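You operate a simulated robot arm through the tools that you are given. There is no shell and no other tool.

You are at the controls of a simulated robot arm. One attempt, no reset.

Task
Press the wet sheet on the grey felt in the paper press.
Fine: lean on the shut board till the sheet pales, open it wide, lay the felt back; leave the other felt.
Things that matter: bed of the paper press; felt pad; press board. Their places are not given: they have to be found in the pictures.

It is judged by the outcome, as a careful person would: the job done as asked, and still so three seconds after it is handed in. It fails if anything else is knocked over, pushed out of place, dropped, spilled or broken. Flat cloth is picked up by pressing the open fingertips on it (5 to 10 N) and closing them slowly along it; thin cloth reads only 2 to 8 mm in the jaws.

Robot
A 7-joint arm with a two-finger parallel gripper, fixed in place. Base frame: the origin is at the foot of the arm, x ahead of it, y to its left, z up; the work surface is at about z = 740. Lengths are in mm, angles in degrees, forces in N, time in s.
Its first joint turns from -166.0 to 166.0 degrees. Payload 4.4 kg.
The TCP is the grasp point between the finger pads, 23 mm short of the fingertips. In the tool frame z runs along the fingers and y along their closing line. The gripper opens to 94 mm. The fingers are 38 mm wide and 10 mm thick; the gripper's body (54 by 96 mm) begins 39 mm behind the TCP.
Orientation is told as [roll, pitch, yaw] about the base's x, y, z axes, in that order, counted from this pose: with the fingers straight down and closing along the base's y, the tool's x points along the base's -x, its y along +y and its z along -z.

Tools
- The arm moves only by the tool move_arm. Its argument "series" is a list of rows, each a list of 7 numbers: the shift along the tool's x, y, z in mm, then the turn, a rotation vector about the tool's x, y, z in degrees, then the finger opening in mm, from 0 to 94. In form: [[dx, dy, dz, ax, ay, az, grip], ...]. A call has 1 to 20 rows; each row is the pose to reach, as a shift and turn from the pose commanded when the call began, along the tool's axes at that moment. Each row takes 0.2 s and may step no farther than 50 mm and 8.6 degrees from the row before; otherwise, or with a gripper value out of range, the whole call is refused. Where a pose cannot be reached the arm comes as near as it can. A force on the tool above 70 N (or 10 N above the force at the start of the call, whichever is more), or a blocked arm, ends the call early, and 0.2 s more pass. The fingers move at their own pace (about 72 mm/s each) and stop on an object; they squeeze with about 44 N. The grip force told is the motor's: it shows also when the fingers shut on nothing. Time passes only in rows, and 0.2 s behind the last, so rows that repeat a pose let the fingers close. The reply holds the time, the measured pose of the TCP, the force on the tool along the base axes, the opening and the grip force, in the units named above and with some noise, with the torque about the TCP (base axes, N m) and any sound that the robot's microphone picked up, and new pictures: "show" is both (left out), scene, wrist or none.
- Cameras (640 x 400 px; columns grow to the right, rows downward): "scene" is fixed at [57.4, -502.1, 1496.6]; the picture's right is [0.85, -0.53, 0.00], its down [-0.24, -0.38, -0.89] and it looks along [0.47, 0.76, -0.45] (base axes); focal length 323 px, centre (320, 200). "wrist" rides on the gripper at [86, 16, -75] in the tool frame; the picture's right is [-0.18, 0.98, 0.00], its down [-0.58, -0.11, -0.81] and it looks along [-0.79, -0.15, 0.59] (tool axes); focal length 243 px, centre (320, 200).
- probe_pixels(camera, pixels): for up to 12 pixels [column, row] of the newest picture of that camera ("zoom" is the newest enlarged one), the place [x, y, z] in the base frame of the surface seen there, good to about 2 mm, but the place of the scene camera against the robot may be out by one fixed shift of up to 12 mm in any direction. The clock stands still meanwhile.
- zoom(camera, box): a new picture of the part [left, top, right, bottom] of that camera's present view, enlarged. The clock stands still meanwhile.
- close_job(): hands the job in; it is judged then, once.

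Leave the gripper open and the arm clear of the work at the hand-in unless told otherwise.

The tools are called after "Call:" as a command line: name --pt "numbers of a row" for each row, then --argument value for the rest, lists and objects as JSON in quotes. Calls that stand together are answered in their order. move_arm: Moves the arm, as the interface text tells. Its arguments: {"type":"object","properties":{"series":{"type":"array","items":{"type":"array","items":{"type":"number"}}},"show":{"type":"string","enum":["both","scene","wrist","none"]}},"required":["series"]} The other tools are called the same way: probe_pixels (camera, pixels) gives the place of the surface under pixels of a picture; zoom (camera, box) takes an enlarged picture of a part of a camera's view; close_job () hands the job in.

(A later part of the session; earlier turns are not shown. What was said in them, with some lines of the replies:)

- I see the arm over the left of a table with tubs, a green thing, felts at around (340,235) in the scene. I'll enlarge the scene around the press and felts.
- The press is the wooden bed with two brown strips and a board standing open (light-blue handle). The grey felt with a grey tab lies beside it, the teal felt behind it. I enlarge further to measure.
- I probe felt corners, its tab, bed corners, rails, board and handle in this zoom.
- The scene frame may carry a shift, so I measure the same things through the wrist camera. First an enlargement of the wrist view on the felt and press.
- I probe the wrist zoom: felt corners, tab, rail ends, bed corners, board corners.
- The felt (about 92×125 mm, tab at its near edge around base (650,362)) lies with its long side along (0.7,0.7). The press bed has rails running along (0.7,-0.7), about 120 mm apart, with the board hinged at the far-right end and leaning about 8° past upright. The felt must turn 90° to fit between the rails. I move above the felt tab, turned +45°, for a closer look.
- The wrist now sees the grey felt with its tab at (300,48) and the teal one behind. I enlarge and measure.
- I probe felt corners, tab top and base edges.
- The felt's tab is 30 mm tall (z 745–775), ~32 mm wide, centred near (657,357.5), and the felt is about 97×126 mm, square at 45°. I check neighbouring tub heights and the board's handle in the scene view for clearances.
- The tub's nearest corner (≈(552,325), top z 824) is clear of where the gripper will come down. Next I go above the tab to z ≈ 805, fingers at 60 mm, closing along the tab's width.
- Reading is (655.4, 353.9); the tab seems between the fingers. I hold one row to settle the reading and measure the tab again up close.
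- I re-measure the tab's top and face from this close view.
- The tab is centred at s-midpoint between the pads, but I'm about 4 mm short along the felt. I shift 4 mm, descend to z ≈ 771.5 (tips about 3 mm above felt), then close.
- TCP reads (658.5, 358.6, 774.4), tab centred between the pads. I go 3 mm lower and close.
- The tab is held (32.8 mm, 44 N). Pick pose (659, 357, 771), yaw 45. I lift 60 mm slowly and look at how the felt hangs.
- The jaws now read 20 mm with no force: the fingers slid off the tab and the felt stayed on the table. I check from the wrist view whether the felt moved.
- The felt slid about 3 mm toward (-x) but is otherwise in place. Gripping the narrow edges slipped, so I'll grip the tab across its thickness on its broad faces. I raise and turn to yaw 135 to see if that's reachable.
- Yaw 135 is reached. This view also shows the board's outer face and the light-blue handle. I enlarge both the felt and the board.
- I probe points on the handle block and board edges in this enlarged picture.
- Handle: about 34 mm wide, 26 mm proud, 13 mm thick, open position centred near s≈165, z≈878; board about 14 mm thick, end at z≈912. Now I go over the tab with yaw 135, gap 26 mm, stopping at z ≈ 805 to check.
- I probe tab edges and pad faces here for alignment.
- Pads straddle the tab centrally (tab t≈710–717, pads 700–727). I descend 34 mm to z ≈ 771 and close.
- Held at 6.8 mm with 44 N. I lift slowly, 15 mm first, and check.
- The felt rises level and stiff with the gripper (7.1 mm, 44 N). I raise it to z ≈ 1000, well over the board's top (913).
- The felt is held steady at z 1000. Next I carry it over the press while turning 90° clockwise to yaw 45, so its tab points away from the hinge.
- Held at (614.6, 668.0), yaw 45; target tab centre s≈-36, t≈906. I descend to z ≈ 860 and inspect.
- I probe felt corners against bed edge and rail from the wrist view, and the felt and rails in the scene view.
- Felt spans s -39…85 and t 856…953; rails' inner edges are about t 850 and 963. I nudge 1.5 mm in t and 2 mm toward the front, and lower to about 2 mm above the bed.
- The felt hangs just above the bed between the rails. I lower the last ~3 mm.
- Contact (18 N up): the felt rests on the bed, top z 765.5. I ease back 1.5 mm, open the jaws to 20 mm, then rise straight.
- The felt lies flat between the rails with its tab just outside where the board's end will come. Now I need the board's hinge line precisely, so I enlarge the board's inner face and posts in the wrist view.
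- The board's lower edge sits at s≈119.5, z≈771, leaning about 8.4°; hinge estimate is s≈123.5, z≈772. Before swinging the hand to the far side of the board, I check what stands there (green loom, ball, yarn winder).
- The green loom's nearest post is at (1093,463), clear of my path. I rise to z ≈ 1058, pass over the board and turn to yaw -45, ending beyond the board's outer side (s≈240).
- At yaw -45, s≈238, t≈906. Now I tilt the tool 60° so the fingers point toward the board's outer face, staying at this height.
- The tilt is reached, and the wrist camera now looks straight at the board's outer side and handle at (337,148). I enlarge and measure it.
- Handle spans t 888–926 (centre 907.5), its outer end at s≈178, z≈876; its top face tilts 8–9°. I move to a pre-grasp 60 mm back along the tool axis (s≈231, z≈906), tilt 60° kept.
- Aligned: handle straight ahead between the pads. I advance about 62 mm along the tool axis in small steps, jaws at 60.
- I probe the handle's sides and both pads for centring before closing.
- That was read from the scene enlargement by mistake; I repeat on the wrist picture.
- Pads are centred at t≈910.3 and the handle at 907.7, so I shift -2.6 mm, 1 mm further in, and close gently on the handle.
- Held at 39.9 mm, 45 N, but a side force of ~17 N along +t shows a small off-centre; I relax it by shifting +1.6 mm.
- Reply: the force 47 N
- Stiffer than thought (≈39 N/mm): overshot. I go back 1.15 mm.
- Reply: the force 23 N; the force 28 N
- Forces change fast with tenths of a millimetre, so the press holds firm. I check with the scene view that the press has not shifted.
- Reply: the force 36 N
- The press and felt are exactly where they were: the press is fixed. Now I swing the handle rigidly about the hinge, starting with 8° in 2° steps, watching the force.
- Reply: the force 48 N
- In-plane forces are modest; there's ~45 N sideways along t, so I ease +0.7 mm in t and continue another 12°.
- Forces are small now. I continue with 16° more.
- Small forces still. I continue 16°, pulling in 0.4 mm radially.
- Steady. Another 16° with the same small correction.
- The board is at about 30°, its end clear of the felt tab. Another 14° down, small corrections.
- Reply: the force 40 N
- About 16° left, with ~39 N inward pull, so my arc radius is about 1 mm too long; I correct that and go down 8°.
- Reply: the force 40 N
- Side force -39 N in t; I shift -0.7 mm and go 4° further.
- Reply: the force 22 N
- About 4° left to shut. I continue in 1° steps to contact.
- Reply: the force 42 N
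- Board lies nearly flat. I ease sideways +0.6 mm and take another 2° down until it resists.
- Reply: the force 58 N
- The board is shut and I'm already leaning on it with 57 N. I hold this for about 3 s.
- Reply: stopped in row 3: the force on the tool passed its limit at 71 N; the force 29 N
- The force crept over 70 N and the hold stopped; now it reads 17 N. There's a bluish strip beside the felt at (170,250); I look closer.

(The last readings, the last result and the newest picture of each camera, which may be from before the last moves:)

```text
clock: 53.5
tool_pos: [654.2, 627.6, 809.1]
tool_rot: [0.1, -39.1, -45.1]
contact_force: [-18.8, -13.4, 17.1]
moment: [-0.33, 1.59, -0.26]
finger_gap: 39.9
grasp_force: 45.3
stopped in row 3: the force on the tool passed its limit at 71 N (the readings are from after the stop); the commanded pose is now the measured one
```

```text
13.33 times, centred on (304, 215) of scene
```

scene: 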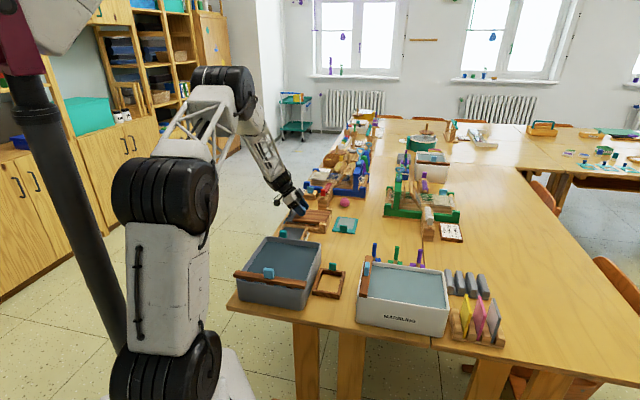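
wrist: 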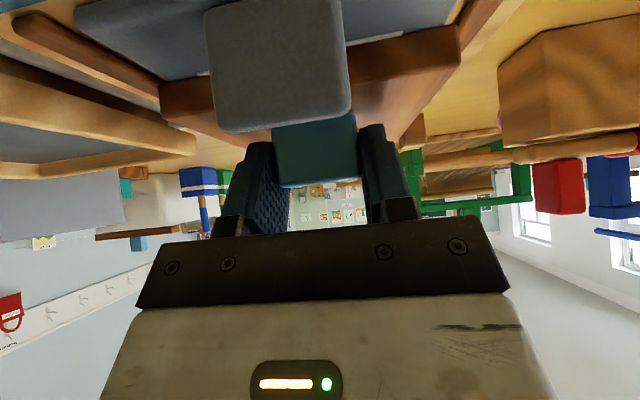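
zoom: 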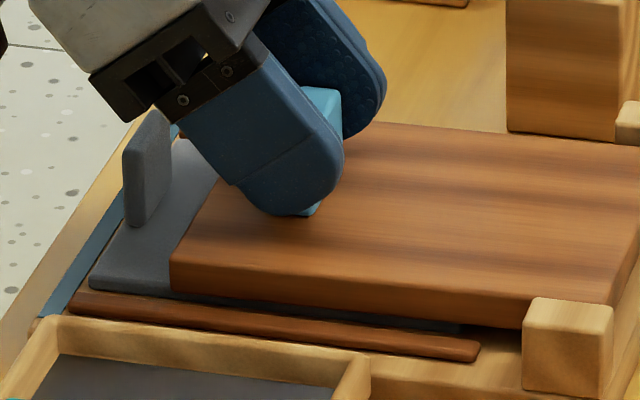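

Water is being squeezed out at the bed's front, so the pressing works. I press 0.7 mm further for roughly 40 N and hold 2.4 s.

Call:
move_arm --pt "0.25 0 0.3 0 0 0 30" --pt "0.45 0 0.55 0 0 0 30" --pt "0.45 0 0.55 0 0 0 30" --pt "0.45 0 0.55 0 0 0 30" --pt "0.45 0 0.55 0 0 0 30" --pt "0.45 0 0.55 0 0 0 30" --pt "0.45 0 0.55 0 0 0 30" --pt "0.45 0 0.55 0 0 0 30" --pt "0.45 0 0.55 0 0 0 30" --pt "0.45 0 0.55 0 0 0 30" --pt "0.45 0 0.55 0 0 0 30" --pt "0.45 0 0.55 0 0 0 30" --show "scene"

Call:
zoom --camera "scene" --box '[284, 200, 324, 230]'

```text
clock: 54.6
tool_pos: [651.7, 629.0, 809.1]
tool_rot: [0.1, -39.1, -45.1]
contact_force: [-20.2, -12.6, 13.8]
moment: [-0.1, 1.56, -0.27]
finger_gap: 39.8
grasp_force: 44.7
stopped in row 5: the force on the tool passed its limit at 71 N (the readings are from after the stop); the commanded pose is now the measured one
```

scene: 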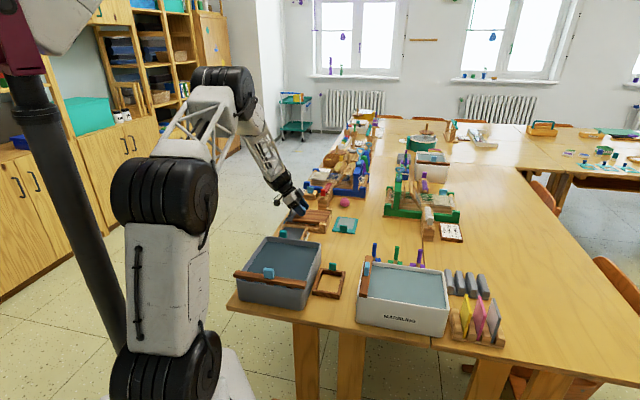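

```text
13.33 times, centred on (304, 215) of scene
```

zoom: 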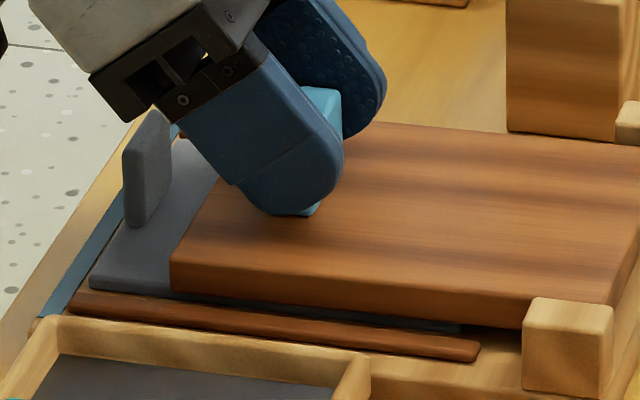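

The force creeps up while holding. The commanded pose was reset to the measured one; I'll hold with just 0.2 mm extra and read how it evolves.

Call:
move_arm --pt "0.1 0 0.15 0 0 0 30" --pt "0.1 0 0.15 0 0 0 30" --pt "0.1 0 0.15 0 0 0 30" --pt "0.1 0 0.15 0 0 0 30" --pt "0.1 0 0.15 0 0 0 30" --show "none"

```text
clock: 55.8
tool_pos: [653.1, 628.7, 809.5]
tool_rot: [0.1, -39.2, -45.1]
contact_force: [-16.0, -19.3, 19.9]
moment: [-0.95, 0.91, 0.11]
finger_gap: 40.1
grasp_force: 44.5
```

Stable around 20 N down. Add 0.3 mm and hold a second.

Call:
move_arm --pt "0.2 -0.3 0.23 0 0 0 30" --pt "0.2 -0.3 0.23 0 0 0 30" --pt "0.2 -0.3 0.23 0 0 0 30" --pt "0.2 -0.3 0.23 0 0 0 30" --pt "0.2 -0.3 0.23 0 0 0 30" --show "none"

```text
clock: 57.0
tool_pos: [653.5, 627.9, 808.9]
tool_rot: [0.1, -39.0, -45.2]
contact_force: [-25.7, -17.7, 36.4]
moment: [-1.86, 0.39, 0.28]
finger_gap: 39.7
grasp_force: 45.5
```

36 N down, steady. I hold this for about 3 s.

Call:
move_arm --pt "0 0 0 0 0 0 30" --pt "0 0 0 0 0 0 30" --pt "0 0 0 0 0 0 30" --pt "0 0 0 0 0 0 30" --pt "0 0 0 0 0 0 30" --pt "0 0 0 0 0 0 30" --pt "0 0 0 0 0 0 30" --pt "0 0 0 0 0 0 30" --pt "0 0 0 0 0 0 30" --pt "0 0 0 0 0 0 30" --pt "0 0 0 0 0 0 30" --pt "0 0 0 0 0 0 30" --pt "0 0 0 0 0 0 30" --pt "0 0 0 0 0 0 30" --show "scene"

Call:
zoom --camera "scene" --box '[284, 200, 324, 230]'

```text
clock: 60.0
tool_pos: [652.4, 628.1, 809.5]
tool_rot: [0.2, -39.1, -45.2]
contact_force: [-26.6, -6.7, 43.7]
moment: [-1.11, 0.85, 0.05]
finger_gap: 39.9
grasp_force: 45.1
```

scene: 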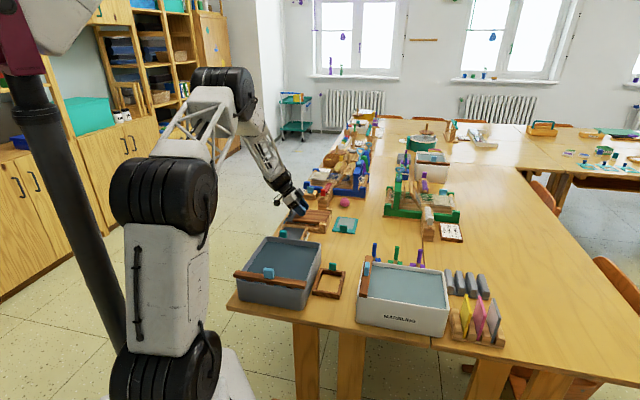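

```text
13.33 times, centred on (304, 215) of scene
```

zoom: 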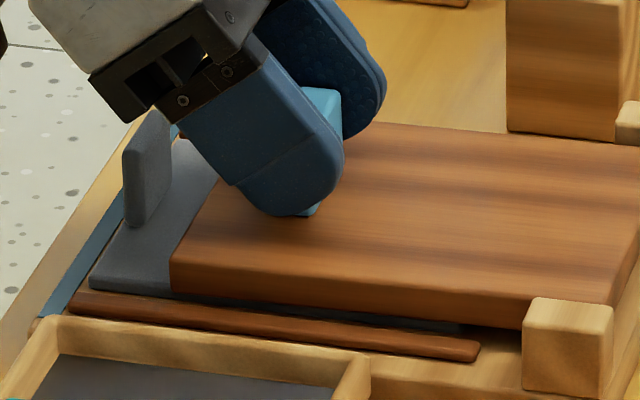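

44 N held for 3 s. The water line stays. I hold 2 s more for good measure.

Call:
move_arm --pt "0 0 0 0 0 0 30" --pt "0 0 0 0 0 0 30" --pt "0 0 0 0 0 0 30" --pt "0 0 0 0 0 0 30" --pt "0 0 0 0 0 0 30" --pt "0 0 0 0 0 0 30" --pt "0 0 0 0 0 0 30" --pt "0 0 0 0 0 0 30" --pt "0 0 0 0 0 0 30" --pt "0 0 0 0 0 0 30" --show "none"

```text
clock: 62.2
tool_pos: [652.9, 628.0, 808.8]
tool_rot: [0.2, -39.1, -45.2]
contact_force: [-25.2, -3.0, 43.4]
moment: [-0.83, 0.99, 0.13]
finger_gap: 39.9
grasp_force: 44.8
```

Pressing done (over 5 s at about 44 N). From the two end poses I fit the hinge at s≈126.8, z≈773.2. I now swing the board open by the handle, 8° first.

Call:
move_arm --pt "-1.7 0 -1.07 0 1 0 30" --pt "-3.42 0 -2.12 0 2 0 30" --pt "-6.9 0 -4.11 0 4 0 30" --pt "-10.46 0 -5.98 0 6 0 30" --pt "-14.08 0 -7.73 0 8 0 30" --pt "-14.08 0 -7.73 0 8 0 30" --show "scene"

Call:
zoom --camera "scene" --box '[270, 180, 350, 240]'

```text
clock: 63.6
tool_pos: [656.9, 623.7, 822.9]
tool_rot: [0.2, -31.0, -45.1]
contact_force: [-8.5, 19.8, -4.6]
moment: [0.77, 1.23, 0.07]
finger_gap: 40.0
grasp_force: 44.6
```

scene: 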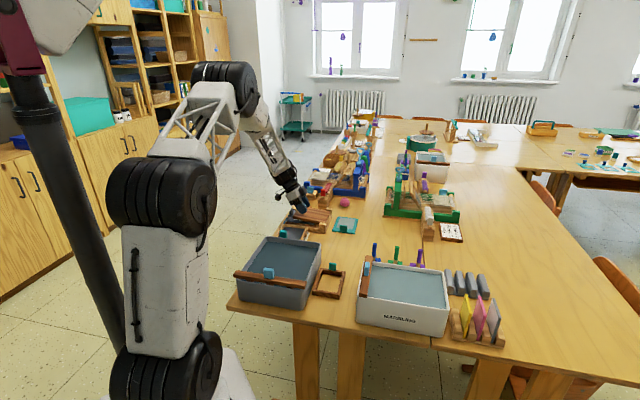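

```text
6.67 times, centred on (310, 210) of scene
```

zoom: 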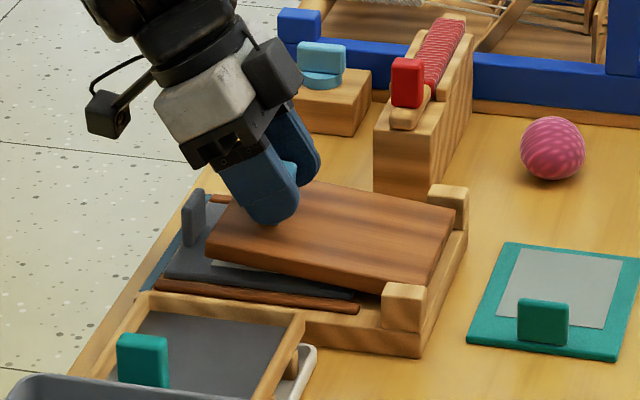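

The board follows. I continue 16° with a 0.4 mm outward correction.

Call:
move_arm --pt "-6.7 0 -4.45 0 4 0 30" --pt "-13.88 0 -8.07 0 8 0 30" --pt "-21.3 0 -11.2 0 12 0 30" --pt "-28.9 0 -13.8 0 16 0 30" --pt "-28.9 0 -13.8 0 16 0 30" --show "scene"

Call:
zoom --camera "scene" --box '[270, 180, 350, 240]'

```text
clock: 64.8
tool_pos: [671.6, 610.4, 850.6]
tool_rot: [0.1, -15.0, -45.2]
contact_force: [8.6, 3.2, -4.5]
moment: [-0.16, 0.14, -0.23]
finger_gap: 39.8
grasp_force: 45.3
```

scene: 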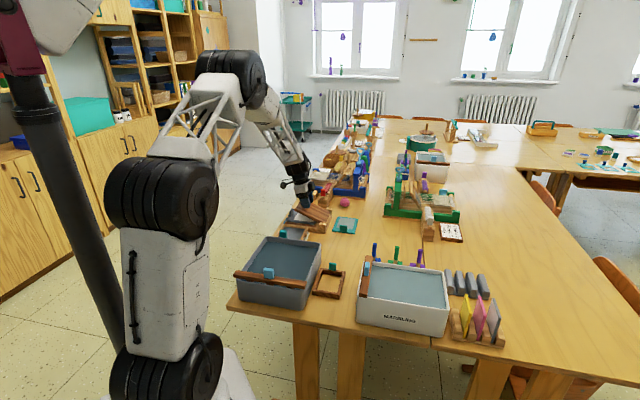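

```text
6.67 times, centred on (310, 210) of scene
```

zoom: 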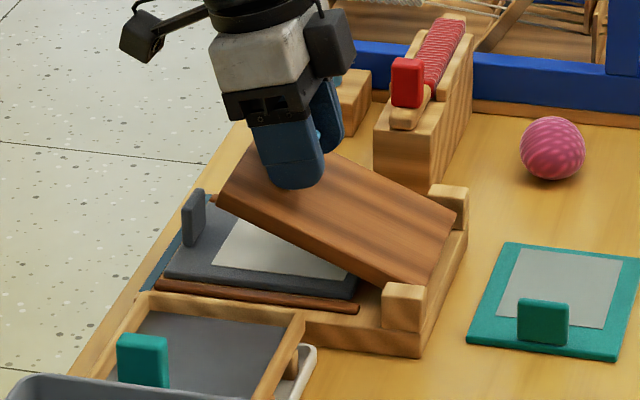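

The sheet beneath looks paler. I look closer to be sure before opening fully.

Call:
zoom --camera "scene" --box '[288, 200, 328, 225]'

```text
16.00 times, centred on (308, 212) of scene
```

zoom: 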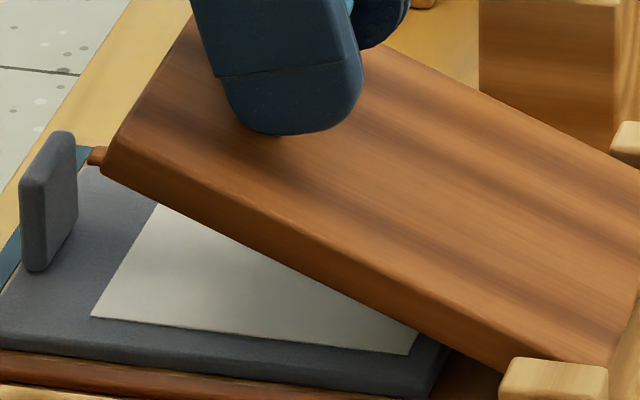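

The sheet has turned pale. I keep opening, 20° more.

Call:
move_arm --pt "-6.9 0 -4.11 0 4 0 30" --pt "-14.08 0 -7.73 0 8 0 30" --pt "-21.49 0 -10.84 0 12 0 30" --pt "-29.1 0 -13.42 0 16 0 30" --pt "-36.87 0 -15.47 0 20 0 30" --pt "-36.87 0 -15.47 0 20 0 30" --show "none"

```text
clock: 66.2
tool_pos: [692.5, 589.7, 875.0]
tool_rot: [0.1, 5.0, -45.0]
contact_force: [-8.8, -9.2, 4.1]
moment: [-0.37, -0.09, 0.31]
finger_gap: 39.8
grasp_force: 44.7
```

Forces are small. Another 20°.

Call:
move_arm --pt "-6.9 0 -4.11 0 4 0 30" --pt "-14.08 0 -7.73 0 8 0 30" --pt "-21.49 0 -10.84 0 12 0 30" --pt "-29.1 0 -13.42 0 16 0 30" --pt "-36.87 0 -15.47 0 20 0 30" --pt "-36.87 0 -15.47 0 20 0 30" --show "none"

```text
clock: 67.6
tool_pos: [717.5, 562.2, 886.4]
tool_rot: [0.1, 24.9, -45.0]
contact_force: [-5.1, 15.1, 11.4]
moment: [0.94, 1.05, -0.18]
finger_gap: 39.7
grasp_force: 45.0
```

Continue 20° more (board to about 84°).

Call:
move_arm --pt "-6.75 0 -4.35 0 4 0 30" --pt "-13.92 0 -7.98 0 8 0 30" --pt "-21.33 0 -11.09 0 12 0 30" --pt "-28.94 0 -13.67 0 16 0 30" --pt "-36.7 0 -15.72 0 20 0 30" --pt "-36.7 0 -15.72 0 20 0 30" --show "none"

```text
clock: 69.0
tool_pos: [745.9, 533.2, 885.6]
tool_rot: [0.3, 44.9, -45.1]
contact_force: [0.4, 11.1, 8.0]
moment: [0.7, 0.8, -0.41]
finger_gap: 39.7
grasp_force: 45.4
```

15° remain to the open stop; I go 14.5°.

Call:
move_arm --pt "-6.9 0 -4.11 0 4 0 30" --pt "-14.08 0 -7.73 0 8 0 30" --pt "-21.49 0 -10.84 0 12 0 30" --pt "-26.22 0 -12.52 0 14.5 0 30" --pt "-26.22 0 -12.52 0 14.5 0 30" --show "both"

Call:
zoom --camera "scene" --box '[270, 170, 370, 240]'

```text
clock: 70.2
tool_pos: [766.7, 516.7, 874.9]
tool_rot: [0.4, 59.5, -44.8]
contact_force: [16.8, -8.2, 17.2]
moment: [-0.77, -0.5, 0.16]
finger_gap: 39.6
grasp_force: 44.8
```

scene: 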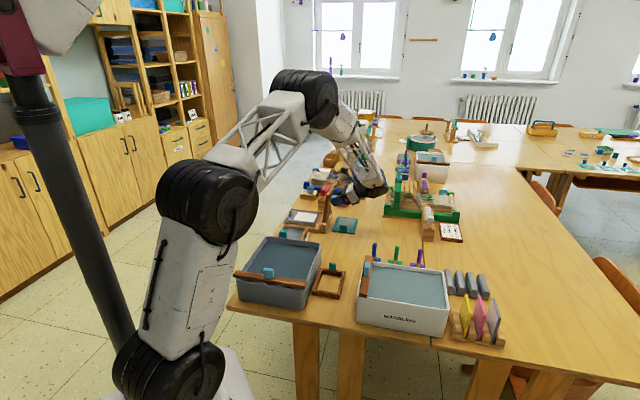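
wrist: 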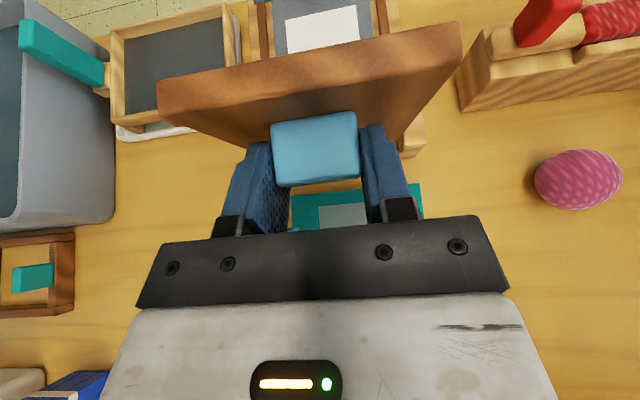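

```text
5.71 times, centred on (320, 205) of scene
```

zoom: 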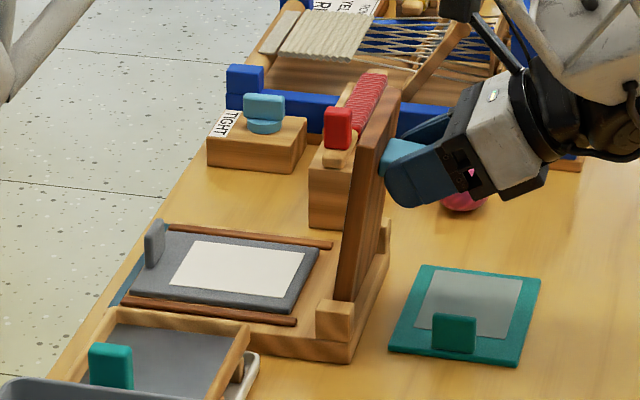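

The sheet is white and the board stands back at its open lean. I open the jaws and back straight out along the tool axis.

Call:
move_arm --pt "0 0 0 0 0 0 40" --pt "0 0 0 0 0 0 46" --pt "0 0 0 0 0 0 60" --pt "0 0 0 0 0 0 60" --pt "0 0 -10 0 0 0 60" --pt "0 0 -25 0 0 0 60" --pt "0 0 -45 0 0 0 60" --pt "0 0 -70 0 0 0 60" --pt "0 0 -70 0 0 0 60" --show "both"

Call:
zoom --camera "scene" --box '[270, 170, 370, 240]'

```text
clock: 72.2
tool_pos: [807.7, 473.4, 912.3]
tool_rot: [0.2, 59.4, -44.9]
contact_force: [0.0, -0.6, -0.5]
moment: [0.01, -0.01, 0.02]
finger_gap: 60.3
grasp_force: 0.0
```

scene: 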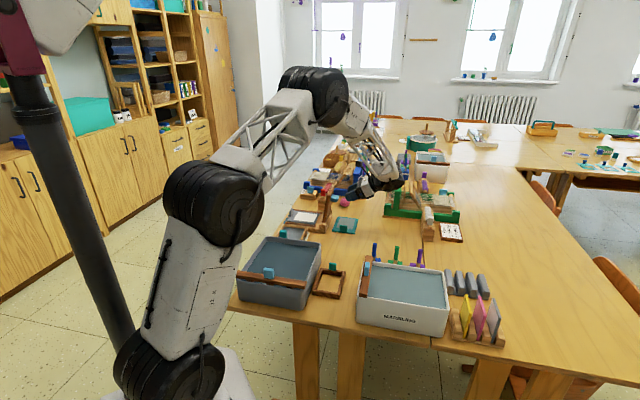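
wrist: 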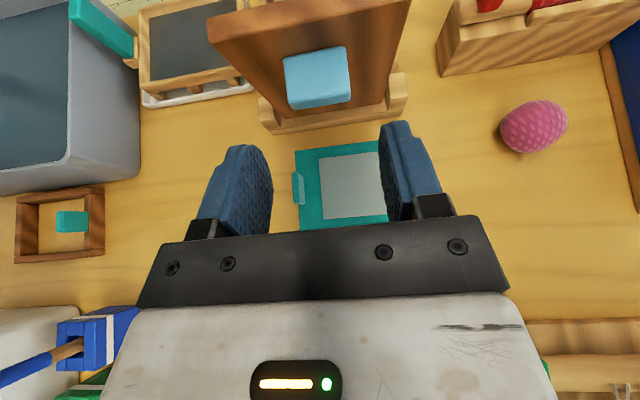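

```text
5.71 times, centred on (320, 205) of scene
```

zoom: 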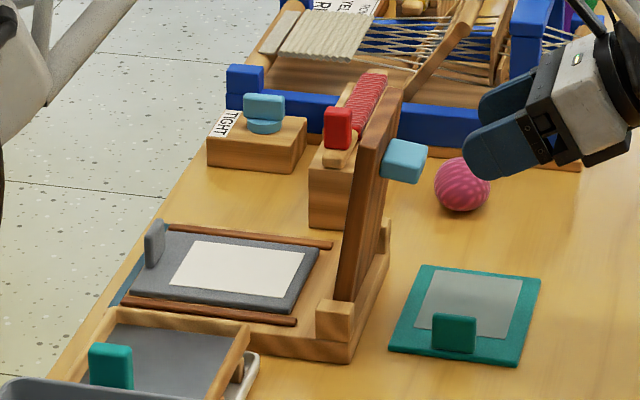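

The board rests open exactly as at first, everything else in place. I rise 150 mm and bring the tool upright again.

Call:
move_arm --pt "32 0 -19 0 0 0 50" --pt "64 0 -38 0 0 0 40" --pt "97 0 -57 0 -4 0 30" --pt "129 0 -76 0 -12 0 26" --pt "129 0 -76 0 -20 0 26" --pt "129 0 -76 0 -28 0 26" --pt "129 0 -76 0 -36 0 26" --pt "129 0 -76 0 -44 0 26" --pt "129 0 -76 0 -52 0 26" --pt "129 0 -76 0 -59.4 0 26" --pt "129 0 -76 0 -59.4 0 26" --show "none"

```text
clock: 74.6
tool_pos: [808.6, 473.3, 1062.3]
tool_rot: [0.1, 0.0, -45.0]
contact_force: [-0.5, 0.0, -0.1]
moment: [-0.02, -0.03, 0.03]
finger_gap: 25.8
grasp_force: 0.0
```

Upright at z 1062. I go back over the board to above the felt tab, turning to yaw 45.

Call:
move_arm --pt "10 0 0 0 0 -5 26" --pt "34 0 0 0 0 -13 26" --pt "60 0 0 0 0 -21 26" --pt "86 0 0 0 0 -29 26" --pt "112 0 0 0 0 -37 26" --pt "138 0 0 0 0 -45 26" --pt "164 0 0 0 0 -53 26" --pt "190 0 0 0 0 -61 26" --pt "216 0 0 0 0 -69 26" --pt "240 0 0 0 0 -77 26" --pt "262 0 0 0 0 -85 26" --pt "273.7 0.6 0 0 0 -90 26" --pt "273.7 0.6 0 0 0 -90 26" --show "wrist"

```text
clock: 77.4
tool_pos: [614.3, 667.2, 1061.8]
tool_rot: [0.0, -0.1, 45.0]
contact_force: [0.3, 0.3, 1.3]
moment: [-0.01, -0.02, -0.01]
finger_gap: 26.0
grasp_force: 0.0
```

wrist: 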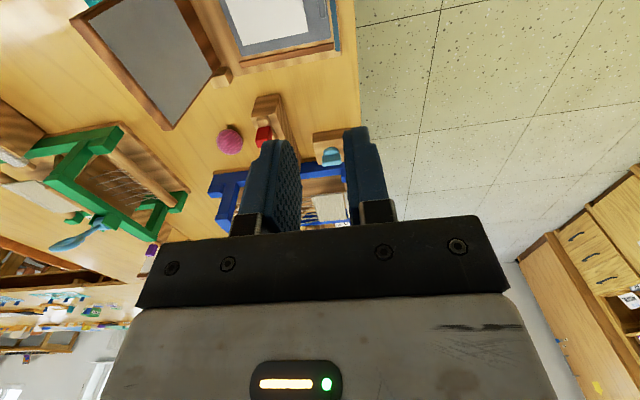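

Above the tab. I descend to z ≈ 830 to check alignment.

Call:
move_arm --pt "0 0 30 0 0 0 26" --pt "0 0 70 0 0 0 26" --pt "0 0 110 0 0 0 26" --pt "0 0 150 0 0 0 26" --pt "0 0 190 0 0 0 26" --pt "0 0 220 0 0 0 26" --pt "0 0 232 0 0 0 26" --pt "0 0 232 0 0 0 26" --show "both"

Call:
zoom --camera "wrist" --box '[220, 50, 400, 180]'

```text
clock: 79.2
tool_pos: [616.2, 666.0, 827.2]
tool_rot: [0.0, -0.1, 45.0]
contact_force: [0.1, 0.3, 0.4]
moment: [0.0, 0.0, 0.03]
finger_gap: 26.0
grasp_force: 0.1
```

scene: 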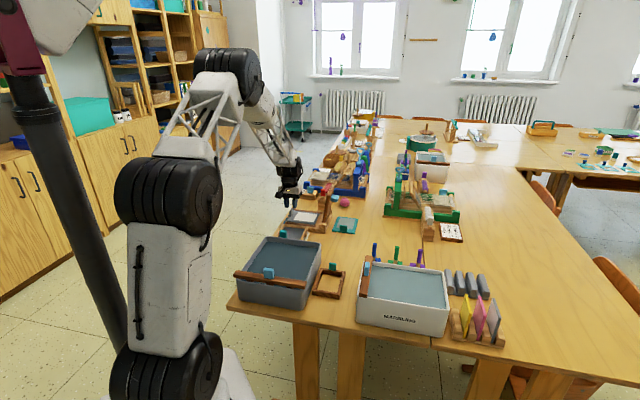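
wrist: 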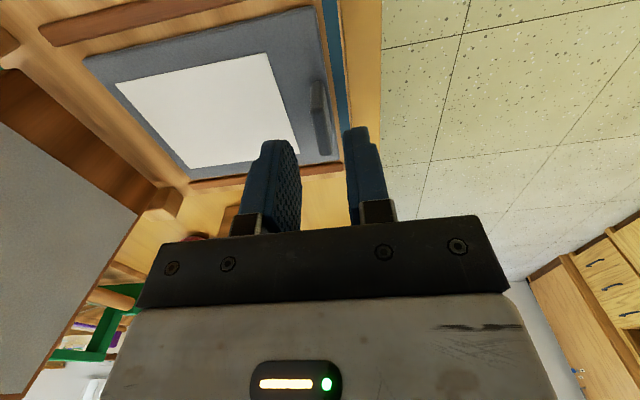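

```text
3.08 times, centred on (310, 115) of wrist
```

zoom: 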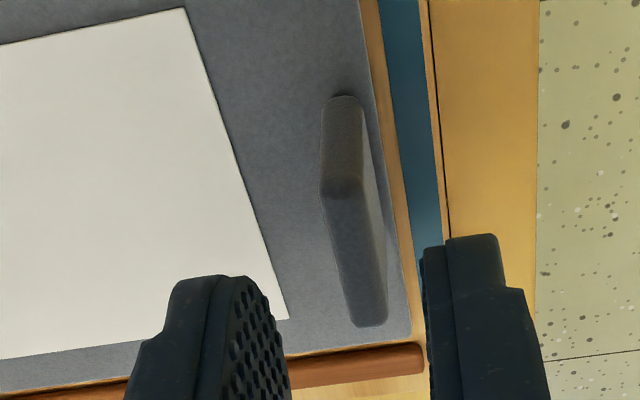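

The blue strip is a gutter of squeezed water at the bed's edge. I probe the tab against the pads.

Call:
probe_pixels --camera "zoom" --pixels '[[325, 195], [358, 190], [352, 318], [382, 315], [340, 240], [365, 240], [425, 280], [265, 320], [270, 360], [428, 340], [330, 110], [383, 300]]'

```text
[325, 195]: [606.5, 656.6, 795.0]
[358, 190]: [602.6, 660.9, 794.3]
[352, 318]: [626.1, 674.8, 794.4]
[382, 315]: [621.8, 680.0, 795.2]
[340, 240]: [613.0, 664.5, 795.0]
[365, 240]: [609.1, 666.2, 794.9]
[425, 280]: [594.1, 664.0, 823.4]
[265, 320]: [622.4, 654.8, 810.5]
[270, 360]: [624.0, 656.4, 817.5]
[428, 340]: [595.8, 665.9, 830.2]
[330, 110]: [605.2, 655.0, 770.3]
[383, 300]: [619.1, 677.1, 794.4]
```

Tab centre s≈-38, pads' centre ≈-36.2: I shift 1.8 mm, descend to z ≈ 791.5, and close on the tab.

Call:
move_arm --pt "0 1.8 8 0 0 0 26" --pt "0 1.8 20 0 0 0 26" --pt "0 1.8 30 0 0 0 26" --pt "0 1.8 35.5 0 0 0 26" --pt "0 1.8 35.5 0 0 0 22" --pt "0 1.8 35.5 0 0 0 16" --pt "0 1.8 35.5 0 0 0 10" --pt "0 1.8 35.5 0 0 0 4" --pt "0 1.8 35.5 0 0 0 0" --pt "0 1.8 35.5 0 0 0 0" --show "wrist"

```text
clock: 81.4
tool_pos: [614.6, 667.8, 793.6]
tool_rot: [-0.1, -0.1, 45.1]
contact_force: [0.4, 0.4, 2.0]
moment: [0.0, -0.06, -0.02]
finger_gap: 7.2
grasp_force: 44.5
```

wrist: 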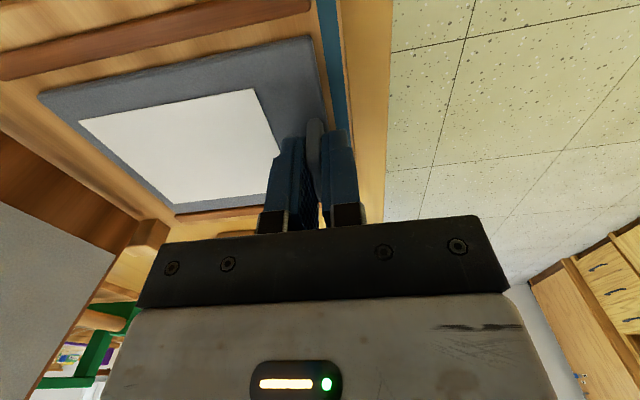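

Held (7.2 mm, 44.5 N). I lift slowly, then up to z ≈ 1000.

Call:
move_arm --pt "0 0 -2 0 0 0 0" --pt "0 0 -5 0 0 0 0" --pt "0 0 -10 0 0 0 0" --pt "0 0 -18 0 0 0 0" --pt "0 0 -30 0 0 0 0" --pt "0 0 -50 0 0 0 0" --pt "0 0 -80 0 0 0 0" --pt "0 0 -110 0 0 0 0" --pt "0 0 -140 0 0 0 0" --pt "0 0 -170 0 0 0 0" --pt "0 0 -195 0 0 0 0" --pt "0 0 -206 0 0 0 0" --pt "0 0 -206 0 0 0 0" --show "both"

```text
clock: 84.2
tool_pos: [613.5, 666.2, 999.8]
tool_rot: [0.0, -0.1, 45.1]
contact_force: [0.3, -0.1, 0.4]
moment: [-0.02, 0.03, -0.02]
finger_gap: 6.9
grasp_force: 44.5
```

scene: 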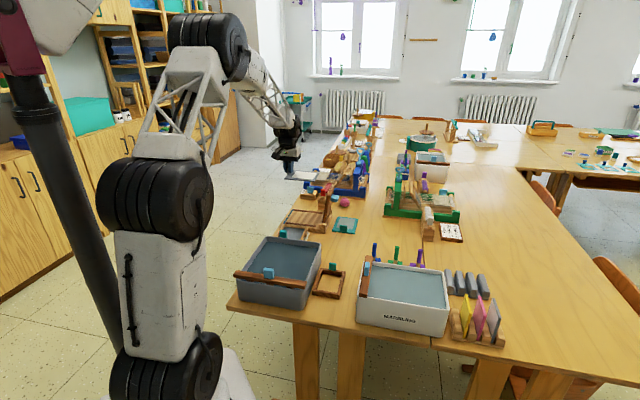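
wrist: 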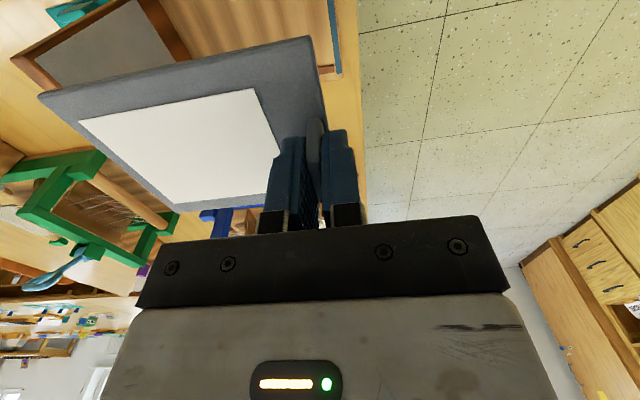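

The felt with the white sheet is up. I carry it back, turning 90° to yaw 135, to above its old place (tab centre about (657, 357)).

Call:
move_arm --pt "9 -12 0 0 0 -5 0" --pt "26 -34 0 0 0 -13 0" --pt "43 -57 0 0 0 -21 0" --pt "60 -80 0 0 0 -29 0" --pt "77 -103 0 0 0 -37 0" --pt "94 -125 0 0 0 -45 0" --pt "111 -147 0 0 0 -53 0" --pt "128 -170 0 0 0 -61 0" --pt "145 -193 0 0 0 -69 0" --pt "162 -215 0 0 0 -77 0" --pt "178 -236 0 0 0 -85 0" --pt "188.1 -249.6 0 0 0 -90 0" --pt "188.1 -249.6 0 0 0 -90 0" --pt "188.1 -249.6 0 0 0 -90 0" --show "both"

```text
clock: 87.2
tool_pos: [657.4, 358.0, 1001.4]
tool_rot: [-0.1, -0.1, 135.0]
contact_force: [0.0, -0.1, 0.0]
moment: [-0.04, 0.01, 0.02]
finger_gap: 7.1
grasp_force: 43.6
```

scene: 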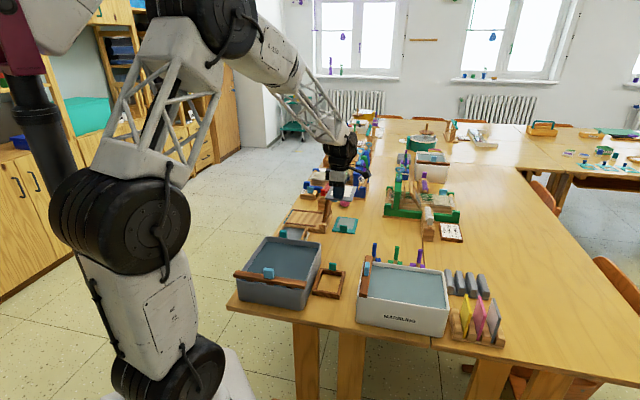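
wrist: 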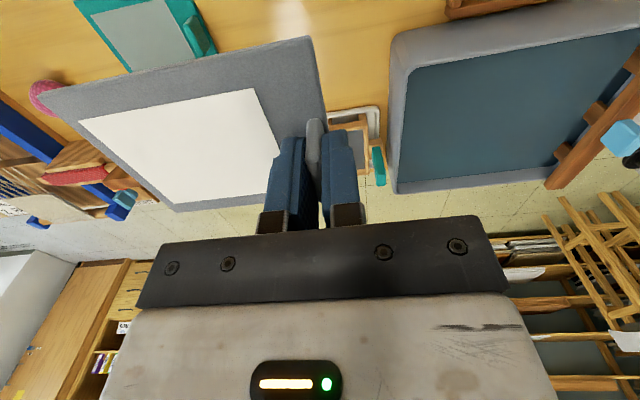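

Over the old place. I descend to z ≈ 800 and check the alignment against the teal felt and table.

Call:
move_arm --pt "0 0 20 0 0 0 0" --pt "0 0 50 0 0 0 0" --pt "0 0 85 0 0 0 0" --pt "0 0 120 0 0 0 0" --pt "0 0 155 0 0 0 0" --pt "0 0 180 0 0 0 0" --pt "0 0 200 0 0 0 0" --pt "0 0 200 0 0 0 0" --show "both"

Call:
zoom --camera "scene" --box '[300, 195, 380, 255]'

Call:
probe_pixels --camera "wrist" --pixels '[[38, 97], [312, 42], [178, 208], [322, 100], [82, 122], [252, 92], [120, 90], [200, 66]]'

```text
clock: 89.0
tool_pos: [656.4, 359.3, 798.6]
tool_rot: [-0.1, -0.1, 134.9]
contact_force: [0.3, 0.7, 0.4]
moment: [0.01, 0.02, 0.02]
finger_gap: 6.9
grasp_force: 44.1
```

scene: 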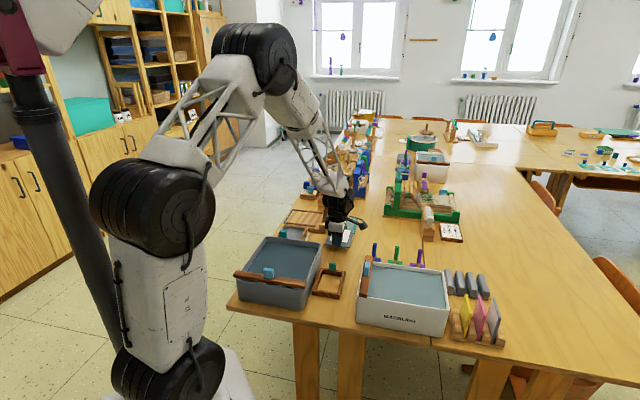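
wrist: 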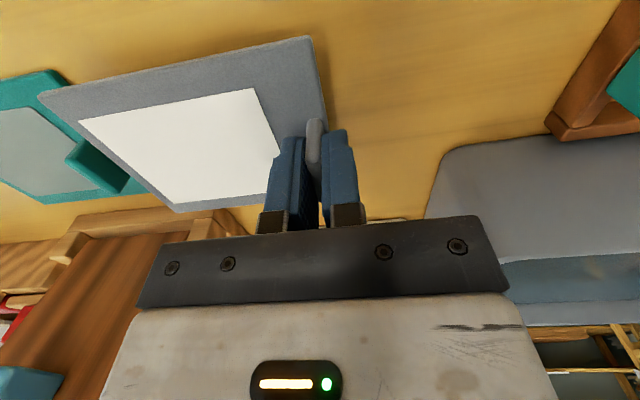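

```text
6.67 times, centred on (340, 225) of scene
```

zoom: 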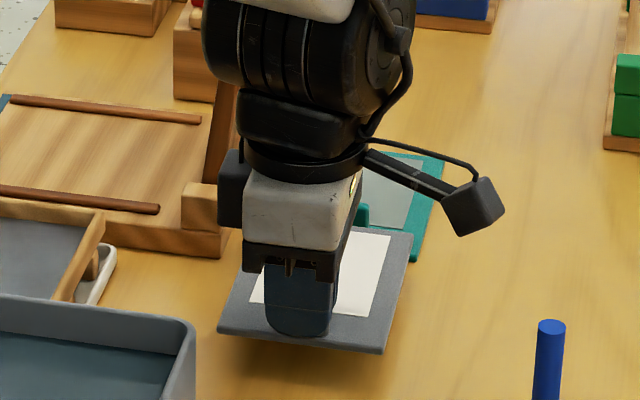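

```text
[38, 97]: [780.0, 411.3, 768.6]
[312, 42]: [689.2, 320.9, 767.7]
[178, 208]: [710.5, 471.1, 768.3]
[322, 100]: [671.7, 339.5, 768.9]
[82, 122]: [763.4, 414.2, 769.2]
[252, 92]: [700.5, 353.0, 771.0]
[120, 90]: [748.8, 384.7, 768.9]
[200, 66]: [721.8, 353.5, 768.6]
```

The felt is within about 3–4 mm of its original outline (slightly far along t). I nudge 2.5 mm back along t and lower to about 3 mm above the table.

Call:
move_arm --pt "0.5 2.5 6 0 0 0 0" --pt "0.5 2.5 13 0 0 0 0" --pt "0.5 2.5 19 0 0 0 0" --pt "0.5 2.5 22 0 0 0 0" --pt "0.5 2.5 22 0 0 0 0" --show "wrist"

Call:
probe_pixels --camera "wrist" --pixels '[[42, 98], [308, 44], [178, 206], [82, 122], [252, 92]]'

```text
clock: 90.2
tool_pos: [657.9, 355.6, 778.7]
tool_rot: [-0.1, 0.0, 135.0]
contact_force: [0.0, 0.0, -0.7]
moment: [-0.01, 0.0, 0.04]
finger_gap: 6.8
grasp_force: 44.4
```

wrist: 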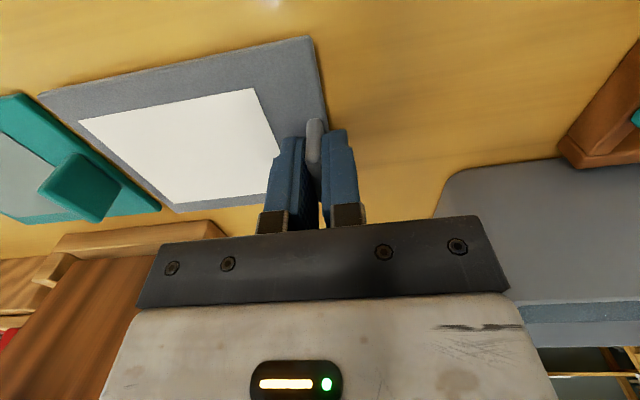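

```text
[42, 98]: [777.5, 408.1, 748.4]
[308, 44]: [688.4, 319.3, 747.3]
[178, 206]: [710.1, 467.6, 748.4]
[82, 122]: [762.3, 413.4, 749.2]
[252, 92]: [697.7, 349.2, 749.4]
```

Now within about 2 mm of the original spot, 3 mm above the table. I lower the rest gently.

Call:
move_arm --pt "0 1 1 0 0 0 0" --pt "0 1 2 0 0 0 0" --pt "0 1 3 0 0 0 0" --pt "0 1 3 0 0 0 0" --show "none"

```text
clock: 91.2
tool_pos: [656.9, 355.1, 775.1]
tool_rot: [-0.1, 0.0, 135.0]
contact_force: [-1.3, -0.2, -0.7]
moment: [0.02, -0.02, 0.01]
finger_gap: 6.7
grasp_force: 44.0
```

No contact yet at z 775. I go down 1 mm at a time.

Call:
move_arm --pt "0 0 0.6 0 0 0 0" --pt "0 0 1.2 0 0 0 0" --pt "0 0 1.8 0 0 0 0" --pt "0 0 1.8 0 0 0 0" --show "none"

```text
clock: 92.2
tool_pos: [656.1, 355.6, 774.3]
tool_rot: [-0.2, 0.1, 135.0]
contact_force: [-2.9, -1.9, 29.4]
moment: [0.18, 0.26, 0.09]
finger_gap: 6.5
grasp_force: 44.2
```

It is down (29 N). I ease off 1.2 mm, open to 22 mm, and rise straight up.

Call:
move_arm --pt "0 0 -1.2 0 0 0 0" --pt "0 0 -1.2 0 0 0 8" --pt "0 0 -1.2 0 0 0 15" --pt "0 0 -1.2 0 0 0 22" --pt "0 0 -1.2 0 0 0 22" --pt "0 0 -10 0 0 0 22" --pt "0 0 -25 0 0 0 22" --pt "0 0 -45 0 0 0 22" --pt "0 0 -75 0 0 0 22" --pt "0 0 -110 0 0 0 30" --pt "0 0 -150 0 0 0 40" --pt "0 0 -150 0 0 0 40" --show "both"

Call:
zoom --camera "scene" --box '[276, 180, 372, 260]'

Call:
zoom --camera "wrist" --box '[0, 0, 400, 240]'

```text
clock: 94.8
tool_pos: [654.5, 355.3, 923.4]
tool_rot: [-0.2, 0.0, 135.1]
contact_force: [0.0, 0.0, -0.6]
moment: [0.04, 0.0, 0.01]
finger_gap: 40.2
grasp_force: 0.1
```

scene: 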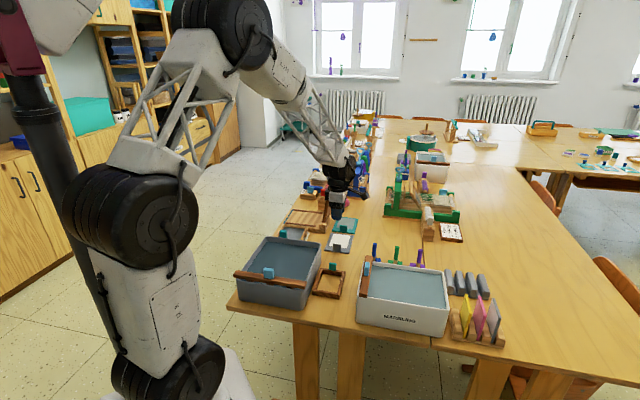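
wrist: 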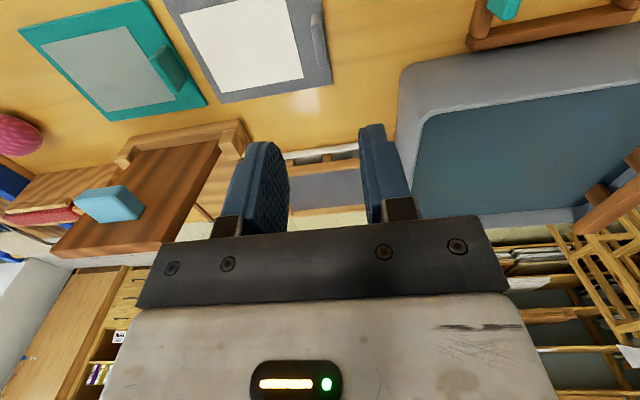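

```text
5.00 times, centred on (324, 220) of scene
```

zoom: 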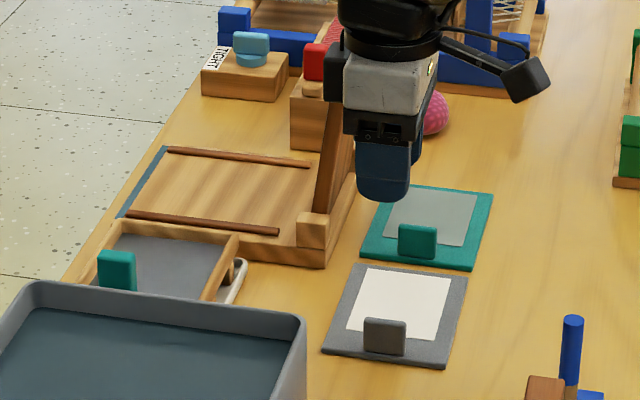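

```text
1.60 times, centred on (200, 120) of wrist
```

zoom: 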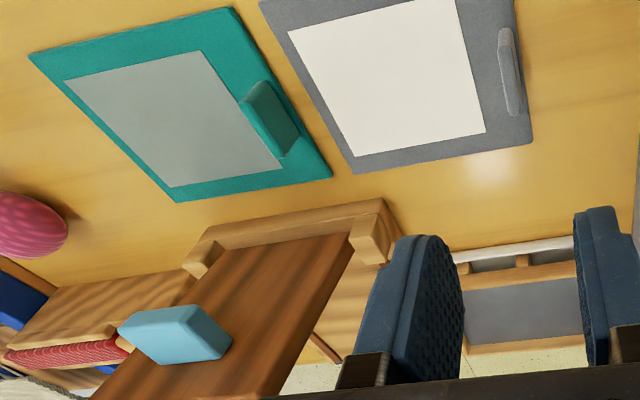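

The felt lies back in its place (tab and corners match the first picture within a few mm), sheet white; the teal felt and everything else unmoved; the board is open. I raise the arm and withdraw it to near its starting pose, jaws open.

Call:
move_arm --pt "0 0 -40 0 0 0 60" --pt "0 0 -80 0 0 0 80" --pt "-10 0 -107 0 0 6 94" --pt "-35 -1 -107 0 0 14 94" --pt "-61 -2 -107 0 0 22 94" --pt "-87 -3 -107 0 0 30 94" --pt "-113 -4 -107 0 0 38 94" --pt "-139 -5 -107 0 0 46 94" --pt "-165 -6 -107 0 0 54 94" --pt "-191 -7 -107 0 0 62 94" --pt "-217 -8 -107 0 0 70 94" --pt "-243 -9 -107 0 0 78 94" --pt "-269 -9 -107 0 0 86 94" --pt "-286 -9 -107 0 0 90 94" --pt "-286 -9 -107 0 0 90 94" --show "both"

Call:
zoom --camera "scene" --box '[220, 160, 420, 310]'

Call:
zoom --camera "scene" --box '[276, 180, 372, 260]'

```text
clock: 98.0
tool_pos: [458.3, 563.8, 1029.3]
tool_rot: [0.0, 0.0, 44.8]
contact_force: [0.3, 0.3, -0.7]
moment: [0.01, 0.0, -0.03]
finger_gap: 94.1
grasp_force: 0.2
```

scene: 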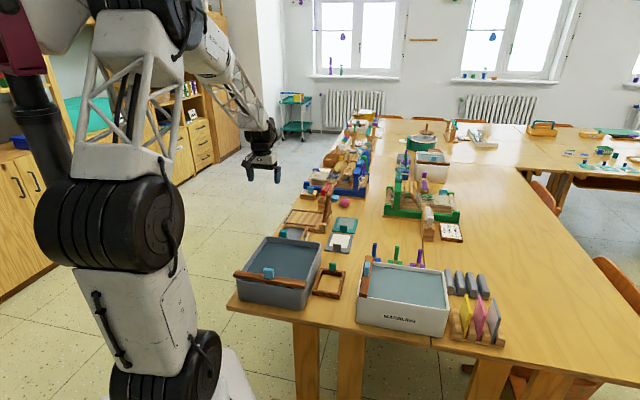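
wrist: 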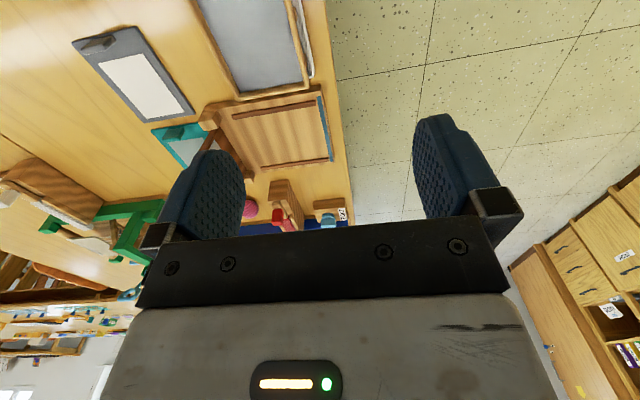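

```text
2.67 times, centred on (320, 235) of scene
```

zoom: 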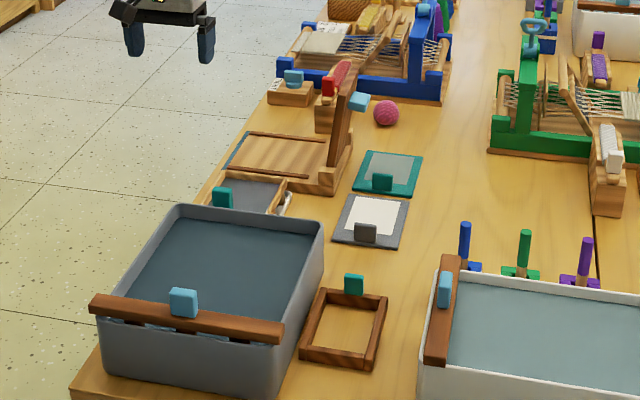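

```text
5.00 times, centred on (324, 220) of scene
```

zoom: 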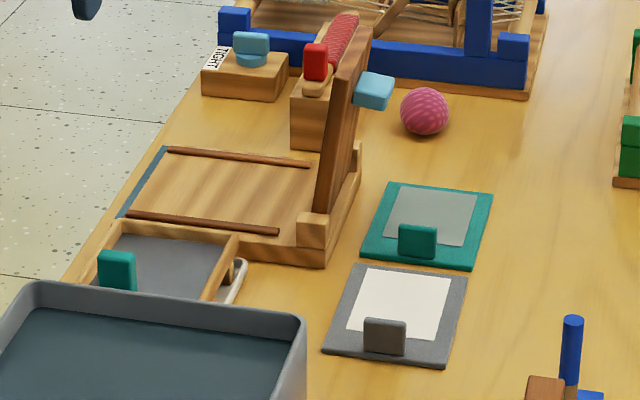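

The picture matches the start: the board is wide open, the teal felt is untouched, and the grey felt is back in its place with a pale, pressed sheet. Nothing else has moved. The arm is clear and the gripper is open, so I hand in the job.

Call:
close_job

```text
The job is handed in.
```

I pressed the sheet on the grey felt and handed the job in. No verdict has come back, so this is what I saw in the last pictures.

- **Pressing:** I leaned on the shut board at about 44 N for roughly 5 seconds, with a few shorter presses before that. Water ran out at the front of the bed, and the sheet went from grey-green to white.
- **Board:** It is open again at the same backward lean it had at the start.
- **Grey felt:** It is back on the table within a few millimetres of where it began. My first grip on its tab slipped and nudged the felt about 3 mm, so I gripped the tab's broad faces instead and corrected the position when laying it down.
- **Teal felt and the rest:** They look unmoved. A thin strip of squeezed-out water is still on the front edge of the press bed.
- **Arm:** It is near its starting point, clear of the table, with the gripper fully open.
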